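You operate a simulated robot arm through the tools that you are given. There is no shell and no other tool. Be economical: measure what you need, move in short steps, check, and stop when the job is done.

Carry out the task below with a simulated robot arm. There is one attempt and no reset: what you move stays moved.

JOB
Take the june receipt off the clipboard and clip on the month its label shows.
Fine: raise the clip, lay the old receipt on the bookcase top, the new one under the clip, and snap it down.

Only the result counts: the job must be done as asked and must still hold three seconds after the hand-in. Knocking over, shifting, dropping, spilling or breaking anything else fails it.

ROBOT AND FRAMES
A 7-joint arm with a two-finger parallel gripper, fixed in place. Base frame: the origin is at the foot of the arm, x ahead of it, y to its left, z up. Units: mm, degrees, N and s.
With the tool pointing down near the work surface it reaches from about 200 to 740 mm from the base axis. Its first joint turns from -166.0 to 166.0 degrees. Payload 1.57 kg.
Tool frame: the origin (TCP) lies between the finger pads and is the grasp point; the fingertips stand 30 mm ahead of it; z points along the fingers, y is the line along which they close. The gripper opens to 110 mm. The fingers are 24 mm wide and 12 mm thick; the gripper's body (48 by 112 mm) begins 78 mm behind the TCP.
Orientation is that of the tool frame in the base frame, as [roll, pitch, yaw] about the fixed x, y, z axes, in that order (R = Rz(yaw) Ry(pitch) Rx(roll)). With the fingers straight down and closing along the base's y, the tool's x points along the base's -x, its y along +y and its z along -z.

CONTROLS
- The arm moves only by the tool apply_moves. Its argument "motion" is a list that holds one entry, the list of rows, each a list of 7 numbers: the shift along the tool's x, y, z in mm, then the turn, a rotation vector about the tool's x, y, z in rad, then the closure in counts, from 0 (fully open) to 255 (shut). In form: [[[x, y, z, wx, wy, wz, fingers], ...]]. A call has 1 to 20 rows; each row shifts and turns the commanded pose from where the row before left it, along the tool's axes as they then stand. Each row takes 0.2 s and may step no farther than 50 mm and 8.6 degrees from the row before; otherwise, or with a gripper value out of range, the whole call is refused. A pose out of reach is approached as far as the arm can. The call stops where the force on the tool passes 40 N (or 10 N more than at its start, if that is more) or the arm is blocked; 0.2 s more then pass. The fingers move at their own pace (about 45 mm/s each) and stop on an object; they squeeze with about 21 N. The grip force told is the motor's: it shows also when the fingers shut on nothing. Time passes only in rows, and 0.2 s behind the last, so rows that do not move let the fingers close. It gives the time, the measured TCP pose, the force on the tool (base axes), the opening and the grip force at its end, in the units of the frame above (readings bear some noise).
- Cameras (640 x 400 px; columns grow to the right, rows downward): "scene" is fixed at [400.2, 497.8, 1283.1]; the picture's right is [-0.84, 0.55, 0.00], its down [0.52, 0.80, -0.30] and it looks along [-0.16, -0.25, -0.95] (base axes); focal length 306 px, centre (320, 200). "wrist" rides on the gripper at [-36, 0, -80] in the tool frame; the picture's right is [0.00, -1.00, 0.00], its down [0.97, 0.00, -0.24] and it looks along [0.24, 0.00, 0.97] (tool axes); focal length 218 px, centre (320, 200). There is no depth. A picture from a camera that has moved, and an enlarged one, comes with that camera's place and axes in the base frame and with its lens.
- snapshot(camera): a new picture of that camera. It takes no simulated time.
- raise_lower(by): slides the trunk up (or, below 0, down) by that many mm; the arm rides with it, the base frame stays. It gives what a move gives, with no picture.
- close_up(camera, box): a new picture of the part [left, top, right, bottom] of that camera's present view, enlarged. It takes no simulated time.
- job_done(): hands the job in; it is judged then, once.

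Work in short steps. Places have to be worked out from the pictures, the camera data and where the tool is seen: move nearer, look again, correct. Check each grasp and each placing, and mend what went wrong. You have 120 turns and 64 pictures in all, those below and enlarged ones among them. Open the gripper and draw the arm clear of the work before you hand the job in, unless the task says otherwise; then end with one line.

The tools are called after "Call:" as a command line: name --argument value ..., lists and objects as JSON in quotes. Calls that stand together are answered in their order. apply_moves: Moves the arm, as the interface text tells. Its arguments: {"type":"object","properties":{"motion":{"type":"array","items":{"type":"array","items":{"type":"array","items":{"type":"number"}}}}},"required":["motion"]} The other tools are called the same way: raise_lower (by) slides the trunk up or down; snapshot (camera) takes a picture; close_up (camera, box) takes an enlarged picture of a part of a camera's view; job_done () hands the job in.

At the start:

```text
clock: 0.0
position: [272.0, 360.1, 976.1]
orientation: [-180.0, 0.1, 180.0]
ft_force: [-0.1, 0.5, 0.5]
finger_gap: 110.4
grip_force: 0.0
trunk travel left (down, up): [-475.0, 115.0]
```

scene: 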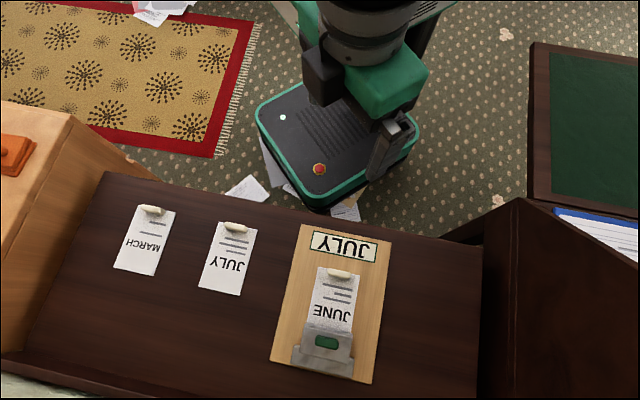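
wrist: 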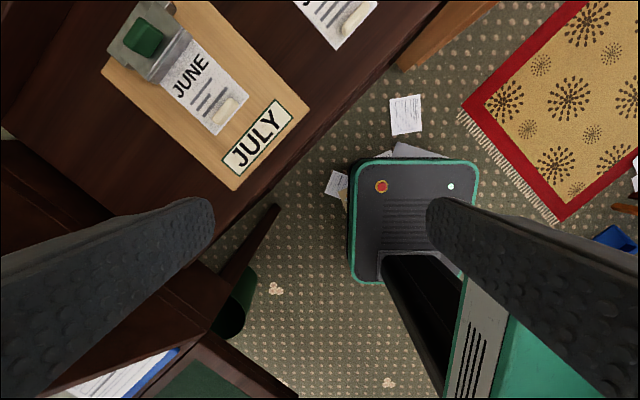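

The label reads JULY; a JULY and a MARCH receipt lie loose. I take enlarged looks at the clipboard and the surroundings first.

Call:
close_up --camera "scene" --box '[260, 215, 410, 390]'

Call:
close_up --camera "scene" --box '[90, 180, 290, 310]'

Call:
close_up --camera "wrist" --box '[80, 0, 320, 200]'

```text
2.29 times, centred on (335, 302) of scene
camera zoom: at [400.2, 497.8, 1283.1], right [-0.84, 0.55, 0.0], down [0.52, 0.8, -0.3], along [-0.16, -0.25, -0.95], focal length 699 px, centre (286, -34)
```

zoom: 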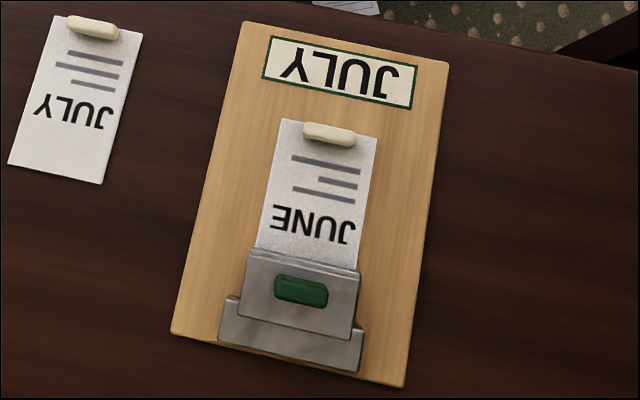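

```text
3.08 times, centred on (190, 245) of scene
camera zoom: at [400.2, 497.8, 1283.1], right [-0.84, 0.55, 0.0], down [0.52, 0.8, -0.3], along [-0.16, -0.25, -0.95], focal length 941 px, centre (720, 62)
```

zoom: 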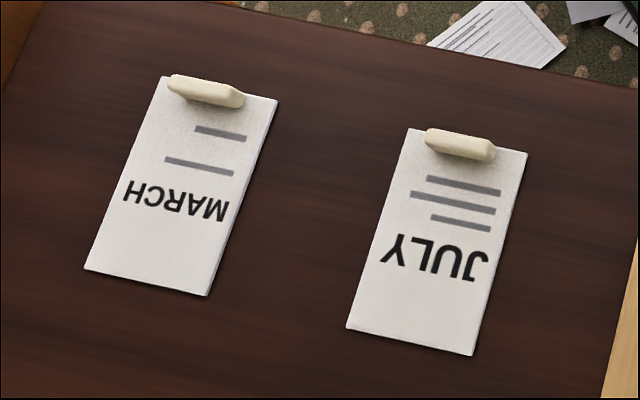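

```text
2.00 times, centred on (200, 100) of wrist
camera zoom: at [307.5, 359.7, 1056.4], right [0.0, -1.0, 0.0], down [-0.97, 0.0, 0.24], along [-0.24, 0.0, -0.97], focal length 436 px, centre (560, 400)
```

zoom: 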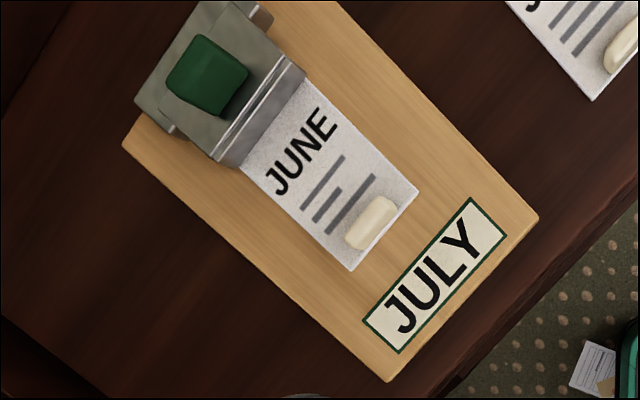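

JUNE's tab is at about (352,485,750), and the clip's green knob at about (428,560,772). The board's axis runs about 45° in base xy. I move over the board, turn the gripper into line with it and look from nearer.

Call:
apply_moves --motion '[[[-31.4, 32.4, 11, 0, 0, 0, 0], [-31.4, 32.4, 11, 0, 0, 0, 0], [-31.4, 32.4, 11, 0, 0, 0, 0], [-31.4, 32.4, 11, 0, 0, 0, 0], [-31.4, 32.4, 11, 0, 0, 0, 0], [0, 0, 0, 0, 0, 0.129, 0], [0, 0, 0, 0, 0, 0.129, 0], [0, 0, 0, 0, 0, 0.129, 0], [0, 0, 0, 0, 0, 0.129, 0], [0, 0, 0, 0, 0, 0.129, 0], [0, 0, 0, 0, 0, 0.129, 0], [0, 0, 0, 0, 0, 0, 0]]]'

Call:
snapshot --camera "wrist"

```text
clock: 2.6
position: [429.1, 522.1, 921.2]
orientation: [179.9, 0.1, 135.5]
ft_force: [-0.4, -0.5, 0.0]
finger_gap: 110.2
grip_force: 0.0
trunk travel left (down, up): [-475.0, 115.0]
```

```text
58 pictures are left
camera wrist: at [454.3, 496.7, 1001.0], right [-0.7, -0.71, 0.0], down [-0.69, 0.68, 0.24], along [-0.17, 0.17, -0.97], focal length 218 px, centre (320, 200)
```

wrist: 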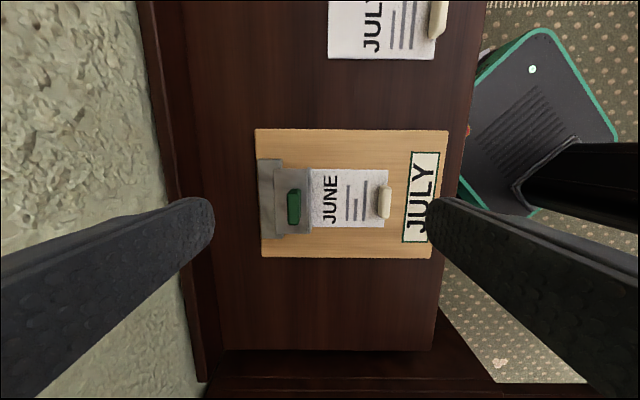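

The gripper is lined up with the board. I look at the neighbouring furniture to find out which is the bookcase.

Call:
close_up --camera "scene" --box '[440, 150, 640, 400]'

Call:
close_up --camera "scene" --box '[0, 80, 200, 400]'

Call:
close_up --camera "wrist" --box '[240, 120, 460, 270]'

```text
1.60 times, centred on (540, 275) of scene
camera zoom: at [400.2, 497.8, 1283.1], right [-0.84, 0.55, 0.0], down [0.52, 0.8, -0.3], along [-0.16, -0.25, -0.95], focal length 489 px, centre (-32, 80)
```

zoom: 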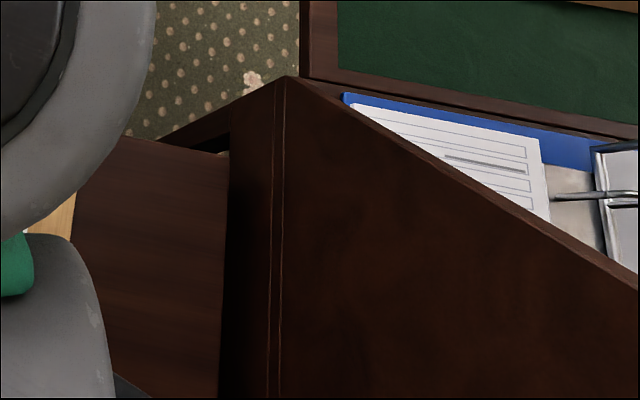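

```text
1.25 times, centred on (100, 240) of scene
camera zoom: at [400.2, 497.8, 1283.1], right [-0.84, 0.55, 0.0], down [0.52, 0.8, -0.3], along [-0.16, -0.25, -0.95], focal length 382 px, centre (595, 150)
```

zoom: 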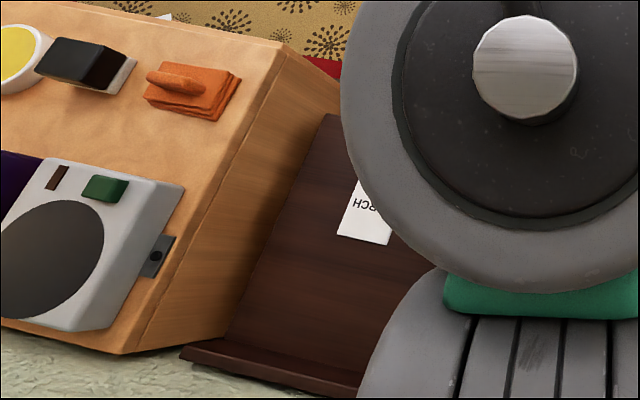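

```text
2.67 times, centred on (350, 195) of wrist
camera zoom: at [454.3, 496.7, 1001.0], right [-0.7, -0.71, 0.0], down [-0.69, 0.68, 0.24], along [-0.17, 0.17, -0.97], focal length 582 px, centre (240, 213)
```

zoom: 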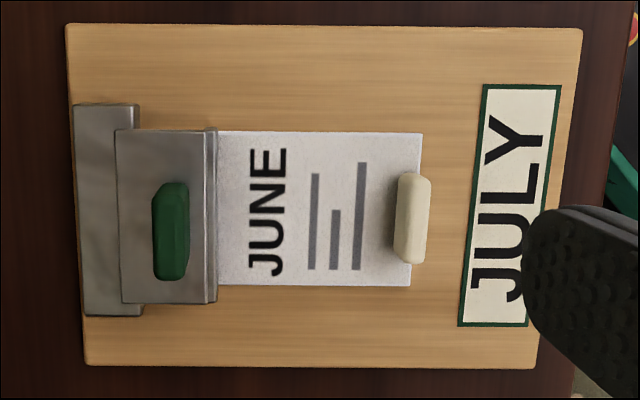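

The low dark surface is the bookcase top, and the board lies straight with the gripper axes. I tilt the wrist camera for a side view of the clip.

Call:
apply_moves --motion '[[[-30, 9.4, 29, 0, 0, 0, 0], [-30, 9.4, 29, 0, 0, 0, 0], [-30, 9.4, 29, 0, 0, 0, 0], [0, 0, 0, 0, 0.129, 0, 0], [0, 0, 0, 0, 0.129, 0, 0], [0, 0, 0, 0, 0.129, 0, 0], [0, 0, 0, 0, 0.129, 0, 0], [0, 0, 0, 0, 0.129, 0, 0], [0, 0, 0, 0, 0.129, 0, 0], [0, 0, 0, 0, 0.129, 0, 0], [0, 0, 0, 0, 0, 0, 0]]]'

Call:
snapshot --camera "wrist"

```text
clock: 5.0
position: [456.1, 411.2, 820.7]
orientation: [-180.0, -48.1, 135.6]
ft_force: [0.2, -0.1, 0.3]
finger_gap: 109.9
grip_force: 0.1
out of reach, approached as far as the arm can: row 5, 6, 7, 8, 9, 10
trunk travel left (down, up): [-475.0, 115.0]
```

```text
54 pictures are left
camera wrist: at [515.4, 353.4, 846.8], right [-0.7, -0.71, 0.0], down [-0.34, 0.33, 0.88], along [-0.63, 0.62, -0.47], focal length 218 px, centre (320, 200)
```

wrist: 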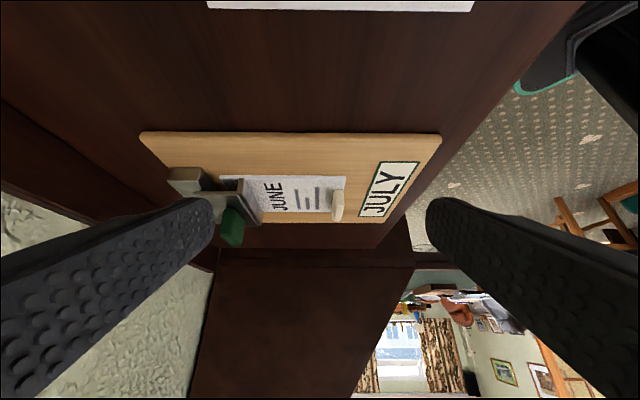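

The arm fell a little short, but the clip is in view (upside down). I enlarge it.

Call:
close_up --camera "wrist" --box '[130, 120, 370, 270]'

```text
2.67 times, centred on (250, 195) of wrist
camera zoom: at [515.4, 353.4, 846.8], right [-0.7, -0.71, 0.0], down [-0.34, 0.33, 0.88], along [-0.63, 0.62, -0.47], focal length 582 px, centre (507, 213)
```

zoom: 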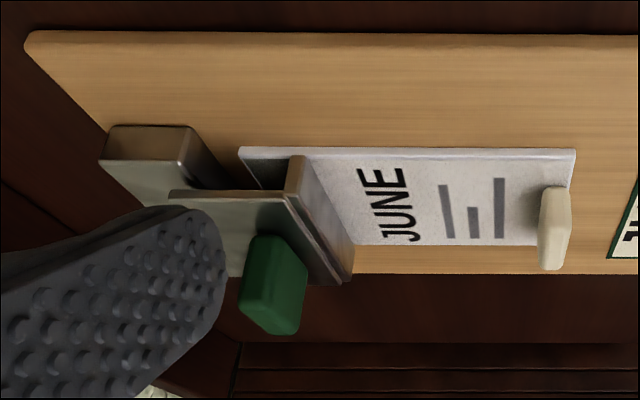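

The jaw is hinged at the rear block. It has a lip on the paper and a tall knob about 40 mm long across the board. I turn the tool back upright and check the pose.

Call:
apply_moves --motion '[[[0, 0, 0, 0, -0.129, 0, 0], [0, 0, 0, 0, -0.129, 0, 0], [0, 0, 0, 0, -0.129, 0, 0], [0, 0, 0, 0, -0.129, 0, 0], [0, 0, 0, 0, -0.129, 0, 0], [0, 0, 0, 0, -0.129, 0, 0], [0, 0, 0, 0, -0.129, 0, 0], [0, 0, -30, 0, 0, 0, 0], [0, 0, -30, 0, 0, 0, 0], [0, 0, 0, 0, 0, 0, 0]]]'

```text
clock: 7.2
position: [452.9, 415.1, 881.4]
orientation: [179.9, 3.8, 135.5]
ft_force: [0.4, 0.2, -0.3]
finger_gap: 109.8
grip_force: 0.1
trunk travel left (down, up): [-475.0, 115.0]
```

The tool is upright bar a small pitch error, which I correct. I move over the knob and turn 90° so the fingers close along the knob's length.

Call:
apply_moves --motion '[[[0, 0, 0, 0, 0.066, 0, 0], [30, 21.8, 0, 0, 0, 0, 0], [30, 21.8, 0, 0, 0, 0, 0], [30, 21.8, 0, 0, 0, 0, 0], [30, 21.8, 0, 0, 0, 0, 0], [0, 0, 0, 0, 0, 0.1208, 0], [0, 0, 0, 0, 0, 0.1208, 0], [0, 0, 0, 0, 0, 0.1208, 0], [0, 0, 0, 0, 0, 0.1208, 0], [0, 0, 0, 0, 0, 0.1208, 0], [0, 0, 0, 0, 0, 0.1208, 0], [0, 0, 0, 0, 0, 0.1208, 0], [0, 0, 0, 0, 0, 0.1208, 0], [0, 0, 0, 0, 0, 0.1208, 0], [0, 0, 0, 0, 0, 0.1208, 0], [0, 0, 0, 0, 0, 0.1208, 0], [0, 0, 0, 0, 0, 0.1208, 0], [0, 0, 0, 0, 0, 0.1208, 0], [0, 0, 0, 0, 0, 0, 0]]]'

Call:
snapshot --camera "wrist"

```text
clock: 11.2
position: [428.7, 559.0, 880.7]
orientation: [-180.0, 0.0, 45.7]
ft_force: [1.0, -0.2, 0.5]
finger_gap: 110.0
grip_force: 0.1
trunk travel left (down, up): [-475.0, 115.0]
```

```text
52 pictures are left
camera wrist: at [402.2, 534.6, 961.0], right [-0.71, 0.7, 0.0], down [0.68, 0.69, 0.24], along [0.17, 0.17, -0.97], focal length 218 px, centre (320, 200)
```

wrist: 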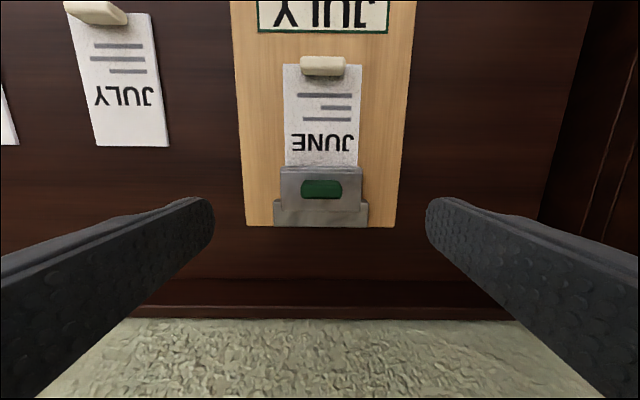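

The knob is centred beneath the tool; I judge its top at about z 782 and the jaw top at about 754. I descend to put the fingertips at about z 766 and look before closing.

Call:
apply_moves --motion '[[[0, 0, 40, 0, 0, 0, 0], [0, 0, 30, 0, 0, 0, 0], [0, 0, 15, 0, 0, 0, 0], [0, 0, 0, 0, 0, 0, 70], [0, 0, 0, 0, 0, 0, 100], [0, 0, 0, 0, 0, 0, 100], [0, 0, 0, 0, 0, 0, 100]]]'

Call:
snapshot --camera "wrist"

```text
clock: 12.8
position: [428.7, 558.3, 796.6]
orientation: [179.9, 0.0, 45.7]
ft_force: [0.3, 0.6, 0.8]
finger_gap: 66.9
grip_force: 0.1
trunk travel left (down, up): [-475.0, 115.0]
```

```text
51 pictures are left
camera wrist: at [402.8, 533.4, 876.5], right [-0.72, 0.7, 0.0], down [0.68, 0.69, 0.24], along [0.17, 0.17, -0.97], focal length 218 px, centre (320, 200)
```

wrist: 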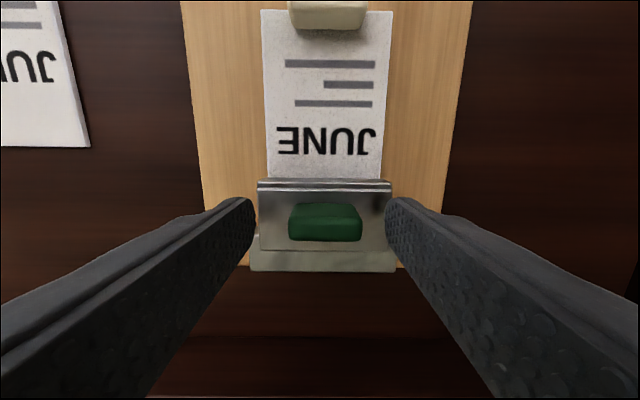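

The knob sits between the fingers, offset about 2 mm; I shift, lower slightly and close on it.

Call:
apply_moves --motion '[[[0, -2, 3, 0, 0, 0, 120], [0, 0, 0, 0, 0, 0, 180], [0, 0, 0, 0, 0, 0, 220], [0, 0, 0, 0, 0, 0, 255], [0, 0, 0, 0, 0, 0, 255]]]'

Call:
snapshot --camera "wrist"

```text
clock: 14.0
position: [427.0, 561.3, 793.2]
orientation: [-180.0, 0.1, 45.6]
ft_force: [-1.1, -1.1, 1.1]
finger_gap: 35.5
grip_force: 21.2
trunk travel left (down, up): [-475.0, 115.0]
```

```text
50 pictures are left
camera wrist: at [401.4, 535.6, 873.5], right [-0.72, 0.7, 0.0], down [0.68, 0.69, 0.24], along [0.17, 0.17, -0.97], focal length 218 px, centre (320, 200)
```

wrist: 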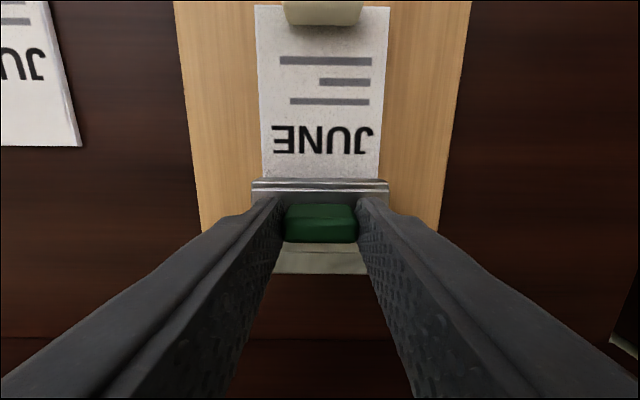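

The knob is gripped (35.5 mm gap). I start lifting along the hinge's arc in small steps: up and away from the robot.

Call:
apply_moves --motion '[[[3, 0, -3, 0, 0, 0, 255], [3, 0, -3, 0, 0, 0, 255], [3.5, 0, -2.2, 0, 0, 0, 255], [3.8, 0, -1.8, 0, 0, 0, 255], [0, 0, 0, 0, 0, 0, 255]]]'

Call:
snapshot --camera "wrist"

```text
clock: 15.2
position: [433.7, 566.0, 803.9]
orientation: [-179.9, -0.1, 45.6]
ft_force: [-1.1, 1.0, -4.7]
finger_gap: 35.7
grip_force: 20.7
out of reach, approached as far as the arm can: row 4
trunk travel left (down, up): [-475.0, 115.0]
```

```text
49 pictures are left
camera wrist: at [408.0, 540.8, 884.3], right [-0.72, 0.7, 0.0], down [0.68, 0.69, 0.24], along [0.17, 0.17, -0.97], focal length 218 px, centre (320, 200)
```

wrist: 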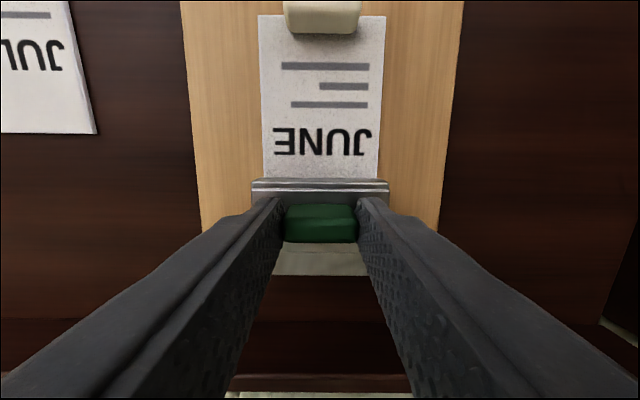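

The arm's reach ran out, and comparing widths suggests the board's end may be lifting along with the clip. I check with the scene camera.

Call:
snapshot --camera "scene"

Call:
close_up --camera "wrist" --box '[180, 100, 460, 290]'

```text
48 pictures are left
```

scene: 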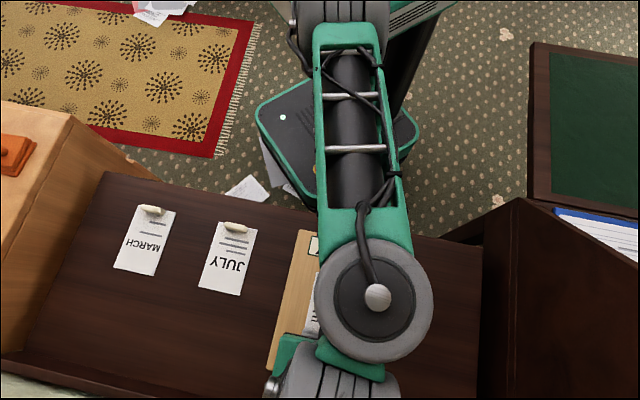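

```text
2.11 times, centred on (320, 195) of wrist
camera zoom: at [408.0, 540.8, 884.3], right [-0.72, 0.7, 0.0], down [0.68, 0.69, 0.24], along [0.17, 0.17, -0.97], focal length 460 px, centre (320, 210)
```

zoom: 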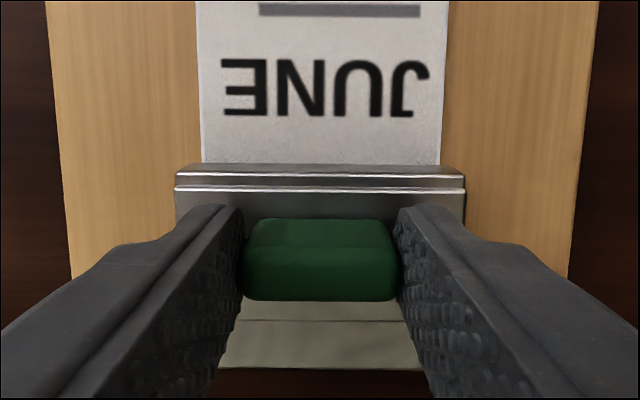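

The whole board end rises because the hinge is stiffer than the board is heavy. I lower it back to exactly where it was and let go.

Call:
apply_moves --motion '[[[-2.7, 0, 3.6, 0, 0, 0, 255], [-2.7, -0.5, 3.6, 0, 0, 0, 255], [-2.7, -0.5, 3.5, 0, 0, 0, 255], [0, 0, 0, 0, 0, 0, 255]]]'

Call:
snapshot --camera "wrist"

```text
clock: 16.2
position: [426.4, 561.2, 794.5]
orientation: [-180.0, 0.0, 45.7]
ft_force: [1.0, 1.5, -1.0]
finger_gap: 35.6
grip_force: 20.9
trunk travel left (down, up): [-475.0, 115.0]
```

```text
46 pictures are left
camera wrist: at [401.7, 535.2, 873.5], right [-0.72, 0.7, 0.0], down [0.68, 0.69, 0.24], along [0.17, 0.17, -0.97], focal length 218 px, centre (320, 200)
```

wrist: 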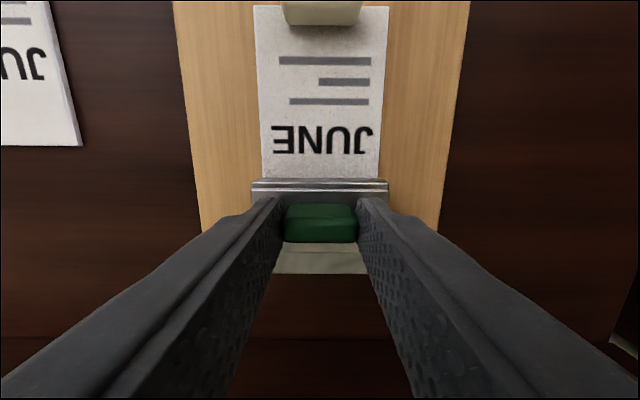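

The board is back in place. Next I will grip with the fingers pre-tilted about 40° and turn the tool with the jaw, so the opening torque comes through the grip. I release, back up, and raise the trunk for more reach.

Call:
apply_moves --motion '[[[0, 0, 0, 0, 0, 0, 200], [0, 0, 0, 0, 0, 0, 110], [0, 0, 0, 0, 0, 0, 110], [0, 0, -40, 0, 0, 0, 110], [-20, 0, -40, 0, 0, 0, 110]]]'

Call:
raise_lower --by 110

```text
clock: 17.4
position: [413.1, 546.6, 876.3]
orientation: [180.0, 0.2, 45.7]
ft_force: [-0.3, 0.7, -0.2]
finger_gap: 62.9
grip_force: 0.1
trunk travel left (down, up): [-475.0, 115.0]
```

```text
clock: 18.8
position: [413.9, 546.8, 986.0]
orientation: [-179.9, 0.0, 45.8]
ft_force: [0.3, 0.7, -0.3]
finger_gap: 62.5
grip_force: 0.1
trunk travel left (down, up): [-585.0, 5.0]
```

I tilt the tool 40°, fingers pointing away from the robot, and move to a pre-grasp point behind the knob.

Call:
apply_moves --motion '[[[0, 0, 0, 0, 0.1164, 0, 110], [0, 0, 0, 0, 0.1164, 0, 110], [0, 0, 0, 0, 0.1164, 0, 110], [0, 0, 0, 0, 0.1164, 0, 110], [0, 0, 0, 0, 0.1164, 0, 110], [0, 0, 0, 0, 0.1164, 0, 110], [-40.7, 0, 24.6, 0, 0, 0, 110], [-40.7, 0, 24.6, 0, 0, 0, 110], [-40.7, 0, 24.6, 0, 0, 0, 110], [0, 0, 0, 0, 0, 0, 110]]]'

Call:
snapshot --camera "wrist"

```text
clock: 21.0
position: [387.8, 562.9, 976.3]
orientation: [178.8, -10.8, 45.6]
ft_force: [-0.1, -0.2, 0.3]
finger_gap: 62.5
grip_force: 0.0
out of reach, approached as far as the arm can: row 2, 3, 4, 5, 6, 7, 8, 9
trunk travel left (down, up): [-585.0, 5.0]
```

```text
45 pictures are left
camera wrist: at [350.5, 528.6, 1047.1], right [-0.71, 0.7, -0.02], down [0.63, 0.65, 0.42], along [0.31, 0.28, -0.91], focal length 218 px, centre (320, 200)
```

wrist: 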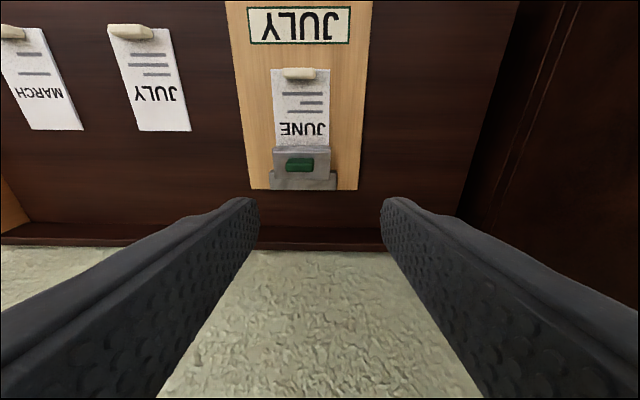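

That wrist pose hits a joint limit at about 11° tilt. I undo the tilt and flip the gripper's yaw by 180°, which should put the wrist joint near its mid-range.

Call:
apply_moves --motion '[[[0, 0, 0, 0.01, -0.094, 0, 110], [0, 0, 0, 0.01, -0.094, 0, 110], [-40, 0, 0, 0, 0, 0, 110], [0, 0, 0, 0, 0, -0.1309, 110], [0, 0, 0, 0, 0, -0.1309, 110], [0, 0, 0, 0, 0, -0.1309, 110], [0, 0, 0, 0, 0, -0.1309, 110], [0, 0, 0, 0, 0, -0.1309, 110], [0, 0, 0, 0, 0, -0.1309, 110], [0, 0, 0, 0, 0, -0.1309, 110], [0, 0, 0, 0, 0, -0.1309, 110], [0, 0, 0, 0, 0, -0.1309, 110], [0, 0, 0, 0, 0, -0.1309, 110], [0, 0, 0, 0, 0, -0.1309, 110], [0, 0, 0, 0, 0, -0.1309, 110]]]'

Call:
apply_moves --motion '[[[0, 0, 0, 0, 0, -0.1309, 110], [0, 0, 0, 0, 0, -0.1309, 110], [0, 0, 0, 0, 0, -0.1309, 110], [0, 0, 0, 0, 0, -0.1309, 110], [0, 0, 0, 0, 0, -0.1309, 110], [0, 0, 0, 0, 0, -0.1309, 110], [0, 0, 0, 0, 0, -0.1309, 110], [0, 0, 0, 0, 0, -0.1309, 110], [0, 0, 0, 0, 0, -0.1309, 110], [0, 0, 0, 0, 0, -0.1309, 110], [0, 0, 0, 0, 0, -0.1309, 110], [0, 0, 0, 0, 0, -0.1309, 110], [0, 0, 0, 0, 0, 0, 110]]]'

```text
clock: 24.2
position: [366.8, 545.9, 978.8]
orientation: [178.4, -0.7, 135.8]
ft_force: [-0.7, -0.6, 0.6]
finger_gap: 62.4
grip_force: 0.0
out of reach, approached as far as the arm can: row 3
trunk travel left (down, up): [-585.0, 5.0]
```

```text
clock: 27.0
position: [366.4, 546.3, 978.0]
orientation: [179.2, 1.6, -134.2]
ft_force: [0.7, -1.0, -0.1]
finger_gap: 62.9
grip_force: 0.0
trunk travel left (down, up): [-585.0, 5.0]
```

Now I tilt the fingers outward in the flipped orientation.

Call:
apply_moves --motion '[[[0, 0, 0, 0, -0.1164, 0, 110], [0, 0, 0, 0, -0.1164, 0, 110], [0, 0, 0, 0, -0.1164, 0, 110], [0, 0, 0, 0, -0.1164, 0, 110], [0, 0, 0, 0, -0.1164, 0, 110], [0, 0, 0, 0, -0.1164, 0, 110], [0, 0, 0, 0, 0, 0, 110]]]'

```text
clock: 28.6
position: [378.1, 570.3, 986.3]
orientation: [179.5, 11.2, -134.4]
ft_force: [0.3, 0.6, 0.0]
finger_gap: 62.8
grip_force: 0.1
out of reach, approached as far as the arm can: row 1, 2, 3, 4, 5, 6
trunk travel left (down, up): [-585.0, 5.0]
```

Tilt is still limited here, so it is an elbow/wrist limit. A lower trunk should leave more outward tilt, so I test that.

Call:
raise_lower --by -150

Call:
apply_moves --motion '[[[30, 0, -35, 0, 0, 0, 110], [20, 0, -35, 0, 0, 0, 110], [10, 0, -35, 0, 0, 0, 110], [0, 0, -35, 0, 0, 0, 110], [0, 0, 0, 0, 0, 0, 110]]]'

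Call:
raise_lower --by -120

Call:
apply_moves --motion '[[[0, 0, 0, 0, -0.1, 0, 110], [0, 0, 0, 0, -0.1, 0, 110], [0, 0, 0, 0, -0.1, 0, 110], [0, 0, 0, 0, -0.1, 0, 110], [0, 0, 0, 0, 0, 0, 110]]]'

```text
clock: 30.4
position: [379.4, 570.6, 838.0]
orientation: [179.4, 11.2, -134.4]
ft_force: [0.3, -0.2, -0.5]
finger_gap: 62.5
grip_force: 0.1
trunk travel left (down, up): [-435.0, 155.0]
```

```text
clock: 31.6
position: [357.0, 572.7, 959.3]
orientation: [179.5, 11.1, -134.4]
ft_force: [-0.8, -0.8, 0.2]
finger_gap: 62.7
grip_force: 0.1
out of reach, approached as far as the arm can: row 1, 2, 3
trunk travel left (down, up): [-435.0, 155.0]
```

```text
clock: 33.1
position: [357.2, 573.0, 839.6]
orientation: [179.5, 11.2, -134.4]
ft_force: [0.0, -0.6, 0.6]
finger_gap: 62.4
grip_force: 0.1
trunk travel left (down, up): [-315.0, 275.0]
```

```text
clock: 34.3
position: [372.7, 608.3, 850.4]
orientation: [179.9, 24.9, -134.6]
ft_force: [-0.3, -0.7, 0.2]
finger_gap: 62.7
grip_force: 0.0
out of reach, approached as far as the arm can: row 1, 2, 3, 4
trunk travel left (down, up): [-315.0, 275.0]
```

A lower trunk helps (now 25°). I go further down with the trunk while lifting the tool, and test again.

Call:
apply_moves --motion '[[[0, -20, -40, 0, 0, 0, 110], [0, -20, -40, 0, 0, 0, 110], [0, -20, -40, 0, 0, 0, 110], [0, 0, -30, 0, 0, 0, 110], [0, 0, 0, 0, 0, 0, 110]]]'

Call:
raise_lower --by -130

Call:
apply_moves --motion '[[[0, 0, 0, 0, -0.1, 0, 110], [0, 0, 0, 0, -0.1, 0, 110], [0, 0, 0, 0, -0.1, 0, 110], [0, 0, 0, 0, -0.1, 0, 110], [0, 0, 0, 0, 0, 0, 110]]]'

```text
clock: 35.5
position: [386.0, 551.7, 997.5]
orientation: [179.7, 24.9, -134.5]
ft_force: [-0.1, -0.4, 0.7]
finger_gap: 62.4
grip_force: 0.0
out of reach, approached as far as the arm can: row 1, 2, 3
trunk travel left (down, up): [-315.0, 275.0]
```

```text
clock: 37.0
position: [385.3, 551.0, 868.6]
orientation: [179.7, 24.9, -134.5]
ft_force: [-0.2, -0.5, -0.8]
finger_gap: 62.5
grip_force: 0.0
trunk travel left (down, up): [-185.0, 405.0]
```

```text
clock: 38.2
position: [401.7, 589.5, 900.2]
orientation: [-179.8, 41.3, -134.6]
ft_force: [-0.3, -0.4, -0.4]
finger_gap: 62.9
grip_force: 0.1
out of reach, approached as far as the arm can: row 1, 2, 3, 4
trunk travel left (down, up): [-185.0, 405.0]
```

41° tilt reached. I centre laterally on the knob, back off, and lower the trunk further.

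Call:
apply_moves --motion '[[[0, -19, -20, 0, 0, 0, 110], [0, -19, -20, 0, 0, 0, 110], [0, 0, -20, 0, 0, 0, 110], [0, 0, 0, 0, 0, 0, 110]]]'

Call:
raise_lower --by -90

Call:
snapshot --camera "wrist"

```text
clock: 39.2
position: [413.6, 554.4, 955.6]
orientation: [-179.7, 41.0, -134.6]
ft_force: [-0.1, -0.2, 0.2]
finger_gap: 62.6
grip_force: 0.2
out of reach, approached as far as the arm can: row 1, 2, 3
trunk travel left (down, up): [-185.0, 405.0]
```

```text
clock: 40.5
position: [414.0, 554.1, 867.5]
orientation: [-179.8, 41.1, -134.8]
ft_force: [-0.1, 0.3, 0.6]
finger_gap: 62.9
grip_force: 0.1
trunk travel left (down, up): [-95.0, 495.0]
```

```text
44 pictures are left
camera wrist: at [395.0, 536.3, 949.1], right [0.71, -0.7, 0.0], down [-0.63, -0.63, -0.46], along [0.32, 0.32, -0.89], focal length 218 px, centre (320, 200)
```

wrist: 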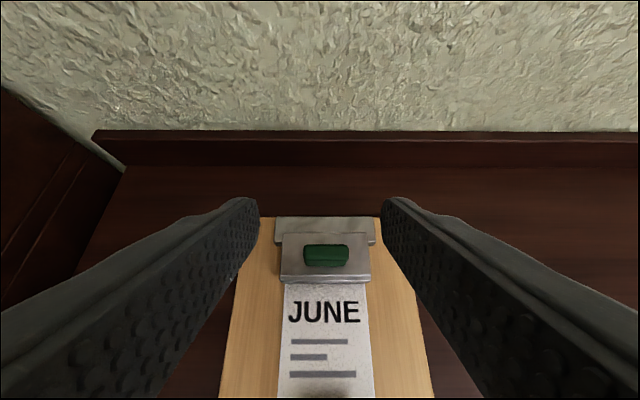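

The view is good: the knob is straight below-ahead, 5 mm off to one side. I shift sideways and lower onto it.

Call:
apply_moves --motion '[[[0, -4.7, 0, 0, 0, 0, 110], [0, 0, 0, 0, 0, 0, 110]]]'

Call:
raise_lower --by -60

Call:
snapshot --camera "wrist"

```text
clock: 41.1
position: [418.5, 551.6, 866.2]
orientation: [-179.8, 41.2, -134.7]
ft_force: [0.5, 0.3, 0.4]
finger_gap: 62.5
grip_force: 0.0
trunk travel left (down, up): [-95.0, 495.0]
```

```text
clock: 42.1
position: [416.8, 550.5, 806.5]
orientation: [-179.7, 41.1, -134.7]
ft_force: [-0.3, -0.6, -0.8]
finger_gap: 62.5
grip_force: 0.2
trunk travel left (down, up): [-35.0, 555.0]
```

```text
43 pictures are left
camera wrist: at [398.6, 533.6, 889.5], right [0.71, -0.7, 0.0], down [-0.63, -0.63, -0.46], along [0.32, 0.32, -0.89], focal length 218 px, centre (320, 200)
```

wrist: 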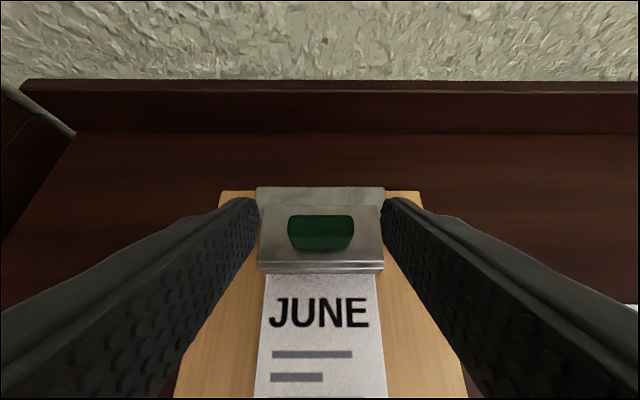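

I lower the last 15 mm vertically and close on the knob.

Call:
apply_moves --motion '[[[5, 0, 5.7, 0, 0, 0, 110], [5, 0, 5.7, 0, 0, 0, 110], [0, 0, 0, 0, 0, 0, 180], [0, 0, 0, 0, 0, 0, 220], [0, 0, 0, 0, 0, 0, 255], [0, 0, 0, 0, 0, 0, 255]]]'

Call:
close_up --camera "wrist" --box '[200, 150, 440, 300]'

```text
clock: 43.5
position: [420.6, 555.3, 794.4]
orientation: [-179.9, 40.9, -134.7]
ft_force: [2.1, -1.1, 0.4]
finger_gap: 35.5
grip_force: 21.0
out of reach, approached as far as the arm can: row 1
trunk travel left (down, up): [-35.0, 555.0]
```

```text
2.67 times, centred on (320, 225) of wrist
camera zoom: at [402.2, 538.5, 877.6], right [0.71, -0.7, 0.0], down [-0.63, -0.63, -0.46], along [0.32, 0.32, -0.89], focal length 582 px, centre (320, 133)
```

zoom: 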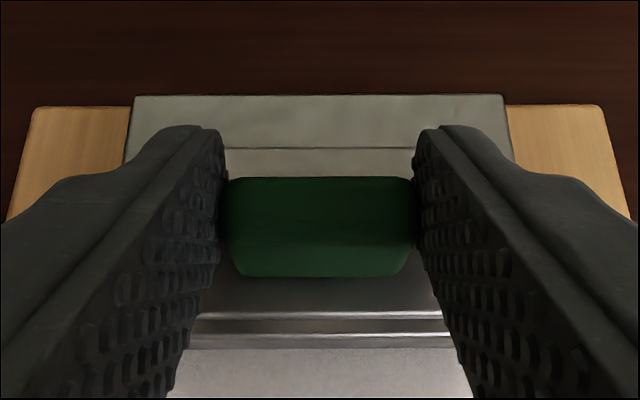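

The knob is held at its upper half. I now turn the tool together with the jaw about the hinge, 5° a row, 15° first.

Call:
apply_moves --motion '[[[-4.7, 0, 0.2, 0, 0.0873, 0, 255], [-4.7, 0, 0.2, 0, 0.0873, 0, 255], [-4.7, 0, 0.2, 0, 0.0873, 0, 255], [0, 0, 0, 0, 0, 0, 255]]]'

Call:
close_up --camera "wrist" --box '[180, 100, 460, 300]'

```text
clock: 44.5
position: [421.5, 555.2, 796.0]
orientation: [-179.8, 31.2, -134.9]
ft_force: [1.8, -6.3, 14.1]
finger_gap: 35.6
grip_force: 20.6
out of reach, approached as far as the arm can: row 2, 3
trunk travel left (down, up): [-35.0, 555.0]
```

```text
2.00 times, centred on (320, 200) of wrist
camera zoom: at [413.6, 547.4, 881.8], right [0.71, -0.71, 0.0], down [-0.67, -0.68, -0.3], along [0.21, 0.21, -0.95], focal length 436 px, centre (320, 200)
```

zoom: 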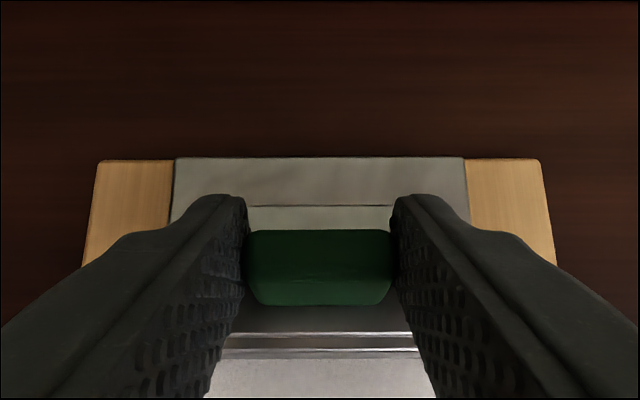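

The low trunk leaves too little reach to follow through, so I will try another way. Keeping the tool orientation fixed with a full squeeze probably locked the jaw to the tool in torsion. I release and raise the trunk to retry with a light, pivoting grip.

Call:
apply_moves --motion '[[[0, 0, 0, 0, 0, 0, 110], [0, 0, 0, 0, 0, 0, 110], [0, 0, 0, 0, 0, 0, 110]]]'

Call:
raise_lower --by 250

Call:
apply_moves --motion '[[[0, 0, 0, 0, 0.12, 0, 110], [0, 0, 0, 0, 0.12, 0, 110], [10, 0, 40, 0, 0.12, 0, 110], [10, 0, 40, 0, 0.12, 0, 110], [0, 0, 30, 0, 0.06, 0, 110], [0, 0, 0, 0, 0, 0, 110]]]'

Call:
raise_lower --by 150

```text
clock: 45.3
position: [421.9, 555.9, 793.6]
orientation: [-179.8, 30.9, -134.7]
ft_force: [0.4, -0.3, 0.1]
finger_gap: 62.7
grip_force: 0.2
trunk travel left (down, up): [-35.0, 555.0]
```

```text
clock: 47.9
position: [422.1, 557.2, 1043.5]
orientation: [-179.7, 31.1, -134.7]
ft_force: [0.1, -0.3, -1.1]
finger_gap: 62.6
grip_force: 0.0
trunk travel left (down, up): [-285.0, 305.0]
```

```text
clock: 49.3
position: [424.1, 553.7, 915.1]
orientation: [180.0, 13.8, -134.9]
ft_force: [-0.4, 0.0, -0.3]
finger_gap: 62.4
grip_force: 0.0
out of reach, approached as far as the arm can: row 1, 2, 3, 5
trunk travel left (down, up): [-285.0, 305.0]
```

```text
clock: 51.0
position: [423.2, 554.1, 1064.3]
orientation: [180.0, 13.8, -134.8]
ft_force: [-0.3, -0.7, 0.3]
finger_gap: 62.7
grip_force: 0.0
trunk travel left (down, up): [-435.0, 155.0]
```

I come down with the tool upright again, then set the trunk slightly above the starting height.

Call:
apply_moves --motion '[[[0, 0, 45, 0, 0.06, 0, 110], [0, 0, 45, 0, 0.06, 0, 110], [0, 0, 45, 0, 0.06, 0, 110], [0, 0, 45, 0, 0.06, 0, 110], [0, 0, 30, 0, 0, 0, 110], [0, 0, 0, 0, 0, 0, 110]]]'

Call:
raise_lower --by 100

Call:
apply_moves --motion '[[[0, 0, 40, 0, 0, 0, 110], [0, 0, 40, 0, 0, 0, 110], [0, 0, 10, 0, 0, 0, 110], [0, 0, 0, 0, 0, 0, 110]]]'

Call:
snapshot --camera "wrist"

```text
clock: 52.4
position: [431.9, 569.6, 854.5]
orientation: [-179.9, 0.1, -134.8]
ft_force: [-0.1, -0.5, 0.2]
finger_gap: 62.5
grip_force: 0.1
out of reach, approached as far as the arm can: row 3, 4
trunk travel left (down, up): [-435.0, 155.0]
```

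```text
clock: 53.8
position: [431.6, 570.4, 955.2]
orientation: [180.0, 0.1, -134.7]
ft_force: [-0.2, 0.3, 0.4]
finger_gap: 62.8
grip_force: 0.1
trunk travel left (down, up): [-535.0, 55.0]
```

```text
clock: 54.8
position: [431.1, 569.0, 864.1]
orientation: [-180.0, 0.3, -134.7]
ft_force: [-0.3, 0.5, -0.2]
finger_gap: 62.7
grip_force: 0.0
trunk travel left (down, up): [-535.0, 55.0]
```

```text
40 pictures are left
camera wrist: at [455.4, 595.7, 943.9], right [0.71, -0.7, 0.0], down [-0.68, -0.69, 0.24], along [-0.17, -0.17, -0.97], focal length 218 px, centre (320, 200)
```

wrist: 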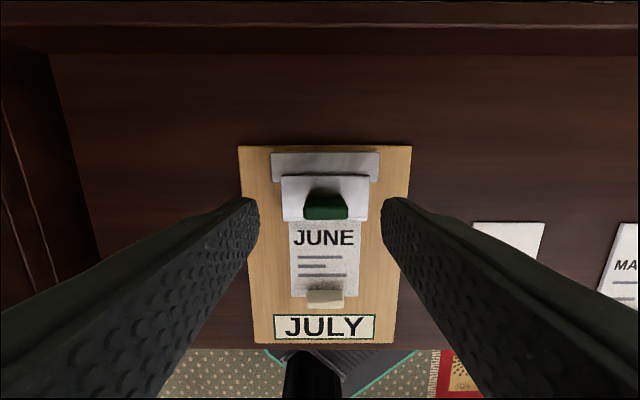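

I enlarge the clip to see whether it has moved.

Call:
close_up --camera "wrist" --box '[230, 130, 420, 260]'

```text
3.08 times, centred on (325, 195) of wrist
camera zoom: at [455.4, 595.7, 943.9], right [0.71, -0.7, 0.0], down [-0.68, -0.69, 0.24], along [-0.17, -0.17, -0.97], focal length 672 px, centre (305, 215)
```

zoom: 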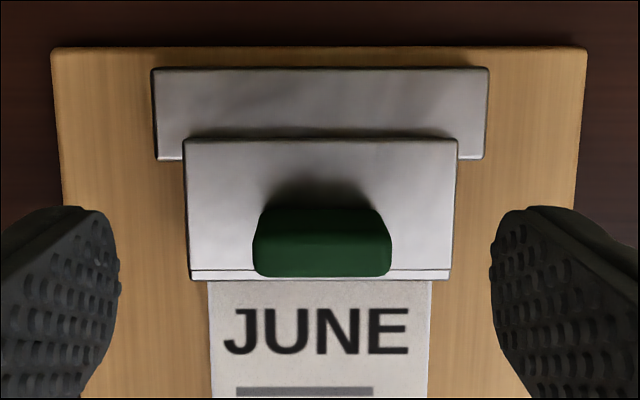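

The clip is still closed and undisturbed. I centre on the knob, descend, and close only to about contact width for a light, pivoting grip.

Call:
apply_moves --motion '[[[9, -4.4, 0, 0, 0, 0, 110], [0, 0, 40, 0, 0, 0, 110], [0, 0, 28, 0, 0, 0, 110], [0, 0, 3, 0, 0, 0, 140], [0, 0, 0, 0, 0, 0, 160], [0, 0, 0, 0, 0, 0, 174], [0, 0, 0, 0, 0, 0, 174], [0, 0, 0, 0, 0, 0, 174]]]'

Call:
close_up --camera "wrist" --box '[200, 130, 440, 280]'

```text
clock: 56.6
position: [427.4, 561.0, 793.4]
orientation: [180.0, 0.1, -134.6]
ft_force: [0.9, -0.7, 0.1]
finger_gap: 35.8
grip_force: 5.0
trunk travel left (down, up): [-535.0, 55.0]
```

```text
2.67 times, centred on (320, 205) of wrist
camera zoom: at [452.6, 586.6, 873.4], right [0.71, -0.7, 0.0], down [-0.68, -0.69, 0.24], along [-0.17, -0.17, -0.97], focal length 582 px, centre (320, 187)
```

zoom: 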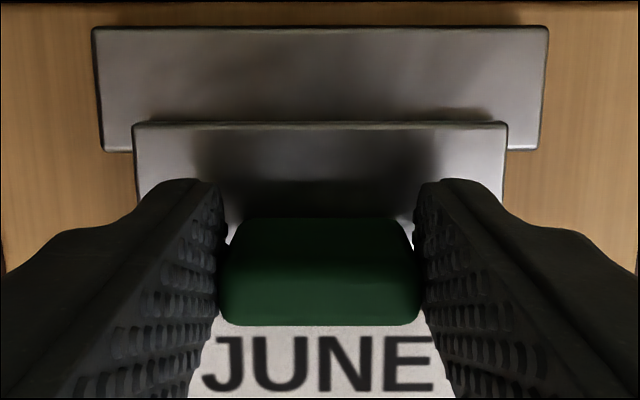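

The grip force is 5 N. I pull along the arc and watch whether the jaw turns relative to the block.

Call:
apply_moves --motion '[[[-3, 0, -3, 0, 0, 0, 174], [-3, 0, -3, 0, 0, 0, 174], [-3.5, 0, -2.2, 0, 0, 0, 174], [0, 0, 0, 0, 0, 0, 174]]]'

Call:
close_up --camera "wrist" --box '[200, 130, 440, 280]'

```text
clock: 57.6
position: [435.9, 568.3, 801.5]
orientation: [-180.0, 0.1, -134.7]
ft_force: [0.2, 0.4, -0.1]
finger_gap: 36.1
grip_force: 1.0
trunk travel left (down, up): [-535.0, 55.0]
```

```text
2.67 times, centred on (320, 205) of wrist
camera zoom: at [459.3, 593.1, 881.4], right [0.71, -0.7, 0.0], down [-0.68, -0.69, 0.24], along [-0.17, -0.17, -0.97], focal length 582 px, centre (320, 187)
```

zoom: 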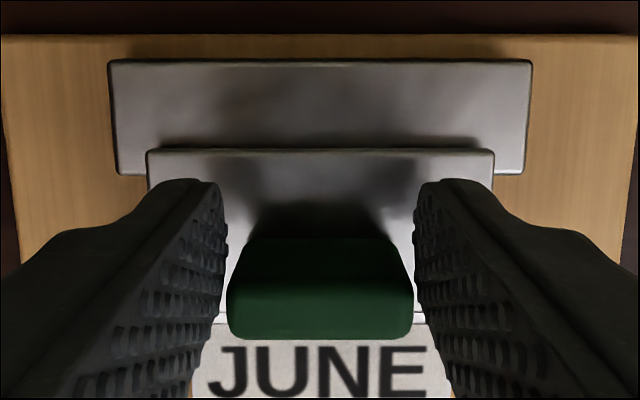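

The light grip just slips, so the hinge really is stiff. A better lever is the jaw's lip: I will grip its two side faces (about 75 mm apart) and turn the tool about the hinge while lifting. First I let go, rise, and set a mid trunk height with some outward tilt.

Call:
apply_moves --motion '[[[0, 0, 0, 0, 0, 0, 110], [0, 0, -20, 0, 0, 0, 60], [0, 0, -40, 0, 0, 0, 30], [10, 0, -45, 0, -0.06, 0, 30], [10, 0, -45, 0, -0.06, 0, 30], [0, 0, -40, 0, -0.06, 0, 30], [0, 0, -30, 0, -0.06, 0, 30], [0, 0, 0, 0, 0, 0, 30]]]'

Call:
raise_lower --by -160

```text
clock: 59.4
position: [411.0, 543.2, 1022.7]
orientation: [-179.9, 13.9, -134.8]
ft_force: [-0.9, -0.4, 0.4]
finger_gap: 97.3
grip_force: 0.1
trunk travel left (down, up): [-535.0, 55.0]
```

```text
clock: 61.2
position: [410.7, 543.5, 861.3]
orientation: [180.0, 14.0, -134.7]
ft_force: [0.4, -0.1, 0.6]
finger_gap: 96.7
grip_force: 0.0
trunk travel left (down, up): [-375.0, 215.0]
```

I add some tilt and come down towards the lip, then look.

Call:
apply_moves --motion '[[[0, 0, 0, 0, -0.06, 0, 30], [0, 0, 0, 0, -0.06, 0, 30], [12, 0, 30, 0, 0, 0, 30], [0, 0, 0, 0, 0, 0, 30]]]'

Call:
snapshot --camera "wrist"

```text
clock: 62.2
position: [410.4, 541.2, 829.2]
orientation: [-180.0, 20.8, -134.8]
ft_force: [-0.3, 0.2, -0.1]
finger_gap: 96.8
grip_force: 0.1
trunk travel left (down, up): [-375.0, 215.0]
```

```text
36 pictures are left
camera wrist: at [413.2, 546.0, 916.0], right [0.71, -0.7, 0.0], down [-0.7, -0.71, -0.12], along [0.08, 0.09, -0.99], focal length 218 px, centre (320, 200)
```

wrist: 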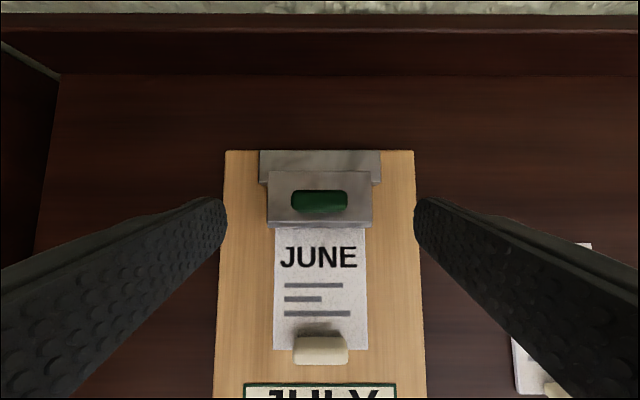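

Everything is centred laterally, with the lip front at about 19 mm on the robot side of the knob. I go straight down alongside the lip, then close.

Call:
apply_moves --motion '[[[9, 0, 24, 0, 0, 0, 30], [8, 0, 21, 0, 0, 0, 30], [2, 0, 6, 0, 0, 0, 30], [2, 0, 6, 0, 0, 0, 30], [0, 0, 0, 0, 0, 0, 30]]]'

Call:
snapshot --camera "wrist"

```text
clock: 63.4
position: [411.6, 544.0, 767.4]
orientation: [180.0, 20.7, -134.7]
ft_force: [0.6, -0.8, -0.4]
finger_gap: 97.0
grip_force: 0.2
trunk travel left (down, up): [-375.0, 215.0]
```

```text
35 pictures are left
camera wrist: at [414.5, 547.5, 854.5], right [0.71, -0.7, 0.0], down [-0.7, -0.71, -0.12], along [0.08, 0.09, -0.99], focal length 218 px, centre (320, 200)
```

wrist: 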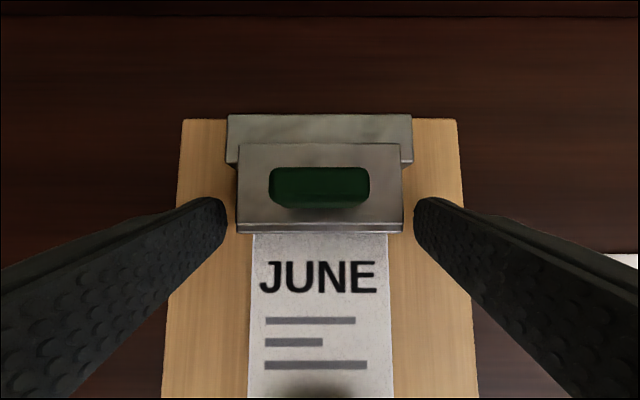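

The fingertips flank the lip just above the board. I close on the lip's sides.

Call:
apply_moves --motion '[[[0, 0, 0, 0, 0, 0, 90], [0, 0, 0, 0, 0, 0, 150], [0, 0, 0, 0, 0, 0, 255], [0, 0, 0, 0, 0, 0, 255]]]'

Call:
snapshot --camera "wrist"

```text
clock: 64.4
position: [411.1, 542.4, 768.2]
orientation: [-180.0, 20.9, -134.6]
ft_force: [0.2, -0.6, 0.4]
finger_gap: 80.0
grip_force: 20.7
trunk travel left (down, up): [-375.0, 215.0]
```

```text
34 pictures are left
camera wrist: at [414.4, 547.6, 854.7], right [0.71, -0.7, 0.0], down [-0.7, -0.71, -0.12], along [0.08, 0.09, -0.99], focal length 218 px, centre (320, 200)
```

wrist: 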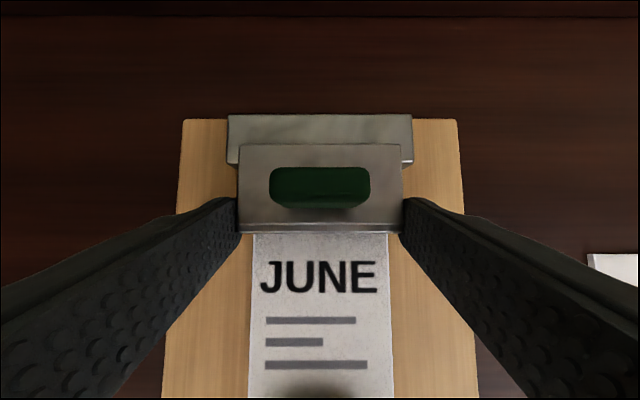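

The lip is gripped firmly (80 mm). Now I rotate about the hinge: 3 rows of 5° with the matching lift.

Call:
apply_moves --motion '[[[-2.97, 0, -3.1, 0, 0.0873, 0, 255], [-2.97, 0, -3.1, 0, 0.0873, 0, 255], [-2.97, 0, -3.1, 0, 0.0873, 0, 255], [0, 0, 0, 0, 0, 0, 255]]]'

Call:
snapshot --camera "wrist"

```text
clock: 65.4
position: [413.6, 547.2, 778.1]
orientation: [179.9, 5.6, -134.8]
ft_force: [0.4, -0.8, -0.4]
finger_gap: 79.6
grip_force: 21.1
trunk travel left (down, up): [-375.0, 215.0]
```

```text
33 pictures are left
camera wrist: at [434.1, 568.4, 861.5], right [0.71, -0.7, 0.0], down [-0.7, -0.7, 0.14], along [-0.1, -0.1, -0.99], focal length 218 px, centre (320, 200)
```

wrist: 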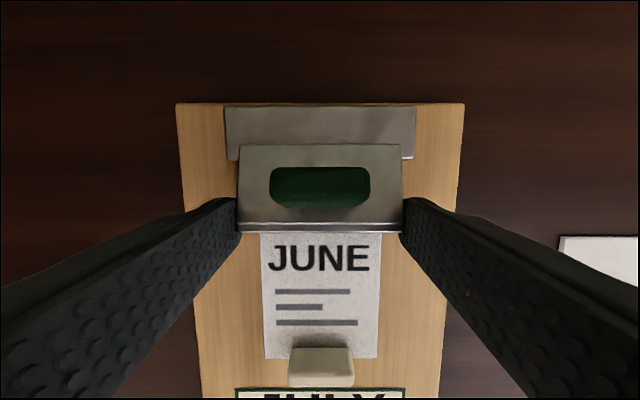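

It works: the jaw has turned 15° with almost no force and the board is flat. I continue.

Call:
apply_moves --motion '[[[-2.97, 0, -3.1, 0, 0.0873, 0, 255], [-2.97, 0, -3.1, 0, 0.0873, 0, 255], [-2.97, 0, -3.1, 0, 0.0873, 0, 255], [0, 0, 0, 0, 0, 0, 255]]]'

Call:
snapshot --camera "wrist"

```text
clock: 66.4
position: [413.4, 521.1, 787.1]
orientation: [180.0, -9.1, -134.8]
ft_force: [2.6, 0.5, 1.7]
finger_gap: 79.9
grip_force: 20.7
out of reach, approached as far as the arm can: row 3
trunk travel left (down, up): [-375.0, 215.0]
```

```text
32 pictures are left
camera wrist: at [446.2, 555.2, 859.0], right [0.71, -0.7, 0.0], down [-0.65, -0.65, 0.39], along [-0.28, -0.28, -0.92], focal length 218 px, centre (320, 200)
```

wrist: 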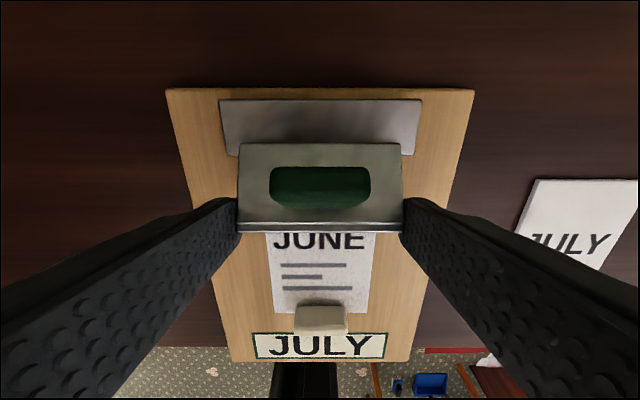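

Oops: on the third row the arm ran out of reach and dragged the board about 29 mm inward and 17 mm sideways. I turn back 10° (jaw still partly open) and drag the board back to its place in small steps.

Call:
apply_moves --motion '[[[2.97, 0, 3.1, 0, -0.0873, 0, 255], [2.97, 0, 3.1, 0, -0.0873, 0, 255], [0, 0, 0, 0, 0, 0, 255]]]'

Call:
apply_moves --motion '[[[-4.8, 2.8, 0, 0, 0, 0, 255], [-4.8, 2.8, 0, 0, 0, 0, 255], [-4.8, 2.8, 0, 0, 0, 0, 255], [0, 0, 0, 0, 0, 0, 255]]]'

Call:
snapshot --camera "wrist"

```text
clock: 67.2
position: [405.8, 516.2, 779.6]
orientation: [-180.0, 0.8, -134.7]
ft_force: [-3.3, -0.9, 2.6]
finger_gap: 80.1
grip_force: 20.9
trunk travel left (down, up): [-375.0, 215.0]
```

```text
clock: 68.2
position: [412.5, 532.5, 780.0]
orientation: [-179.9, 0.8, -134.8]
ft_force: [-0.6, -3.5, 4.8]
finger_gap: 79.8
grip_force: 21.3
trunk travel left (down, up): [-375.0, 215.0]
```

```text
31 pictures are left
camera wrist: at [436.9, 556.9, 860.0], right [0.71, -0.7, 0.0], down [-0.69, -0.69, 0.23], along [-0.16, -0.16, -0.97], focal length 218 px, centre (320, 200)
```

wrist: 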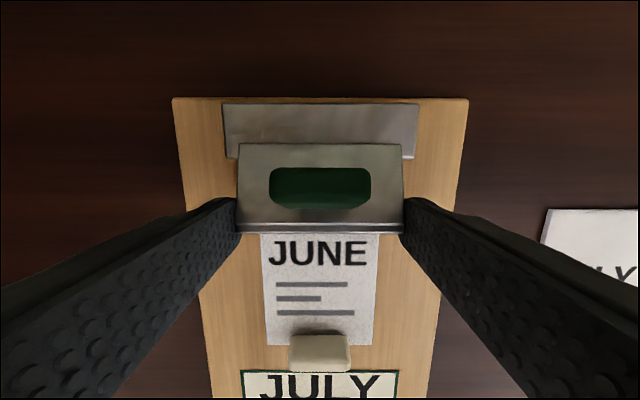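

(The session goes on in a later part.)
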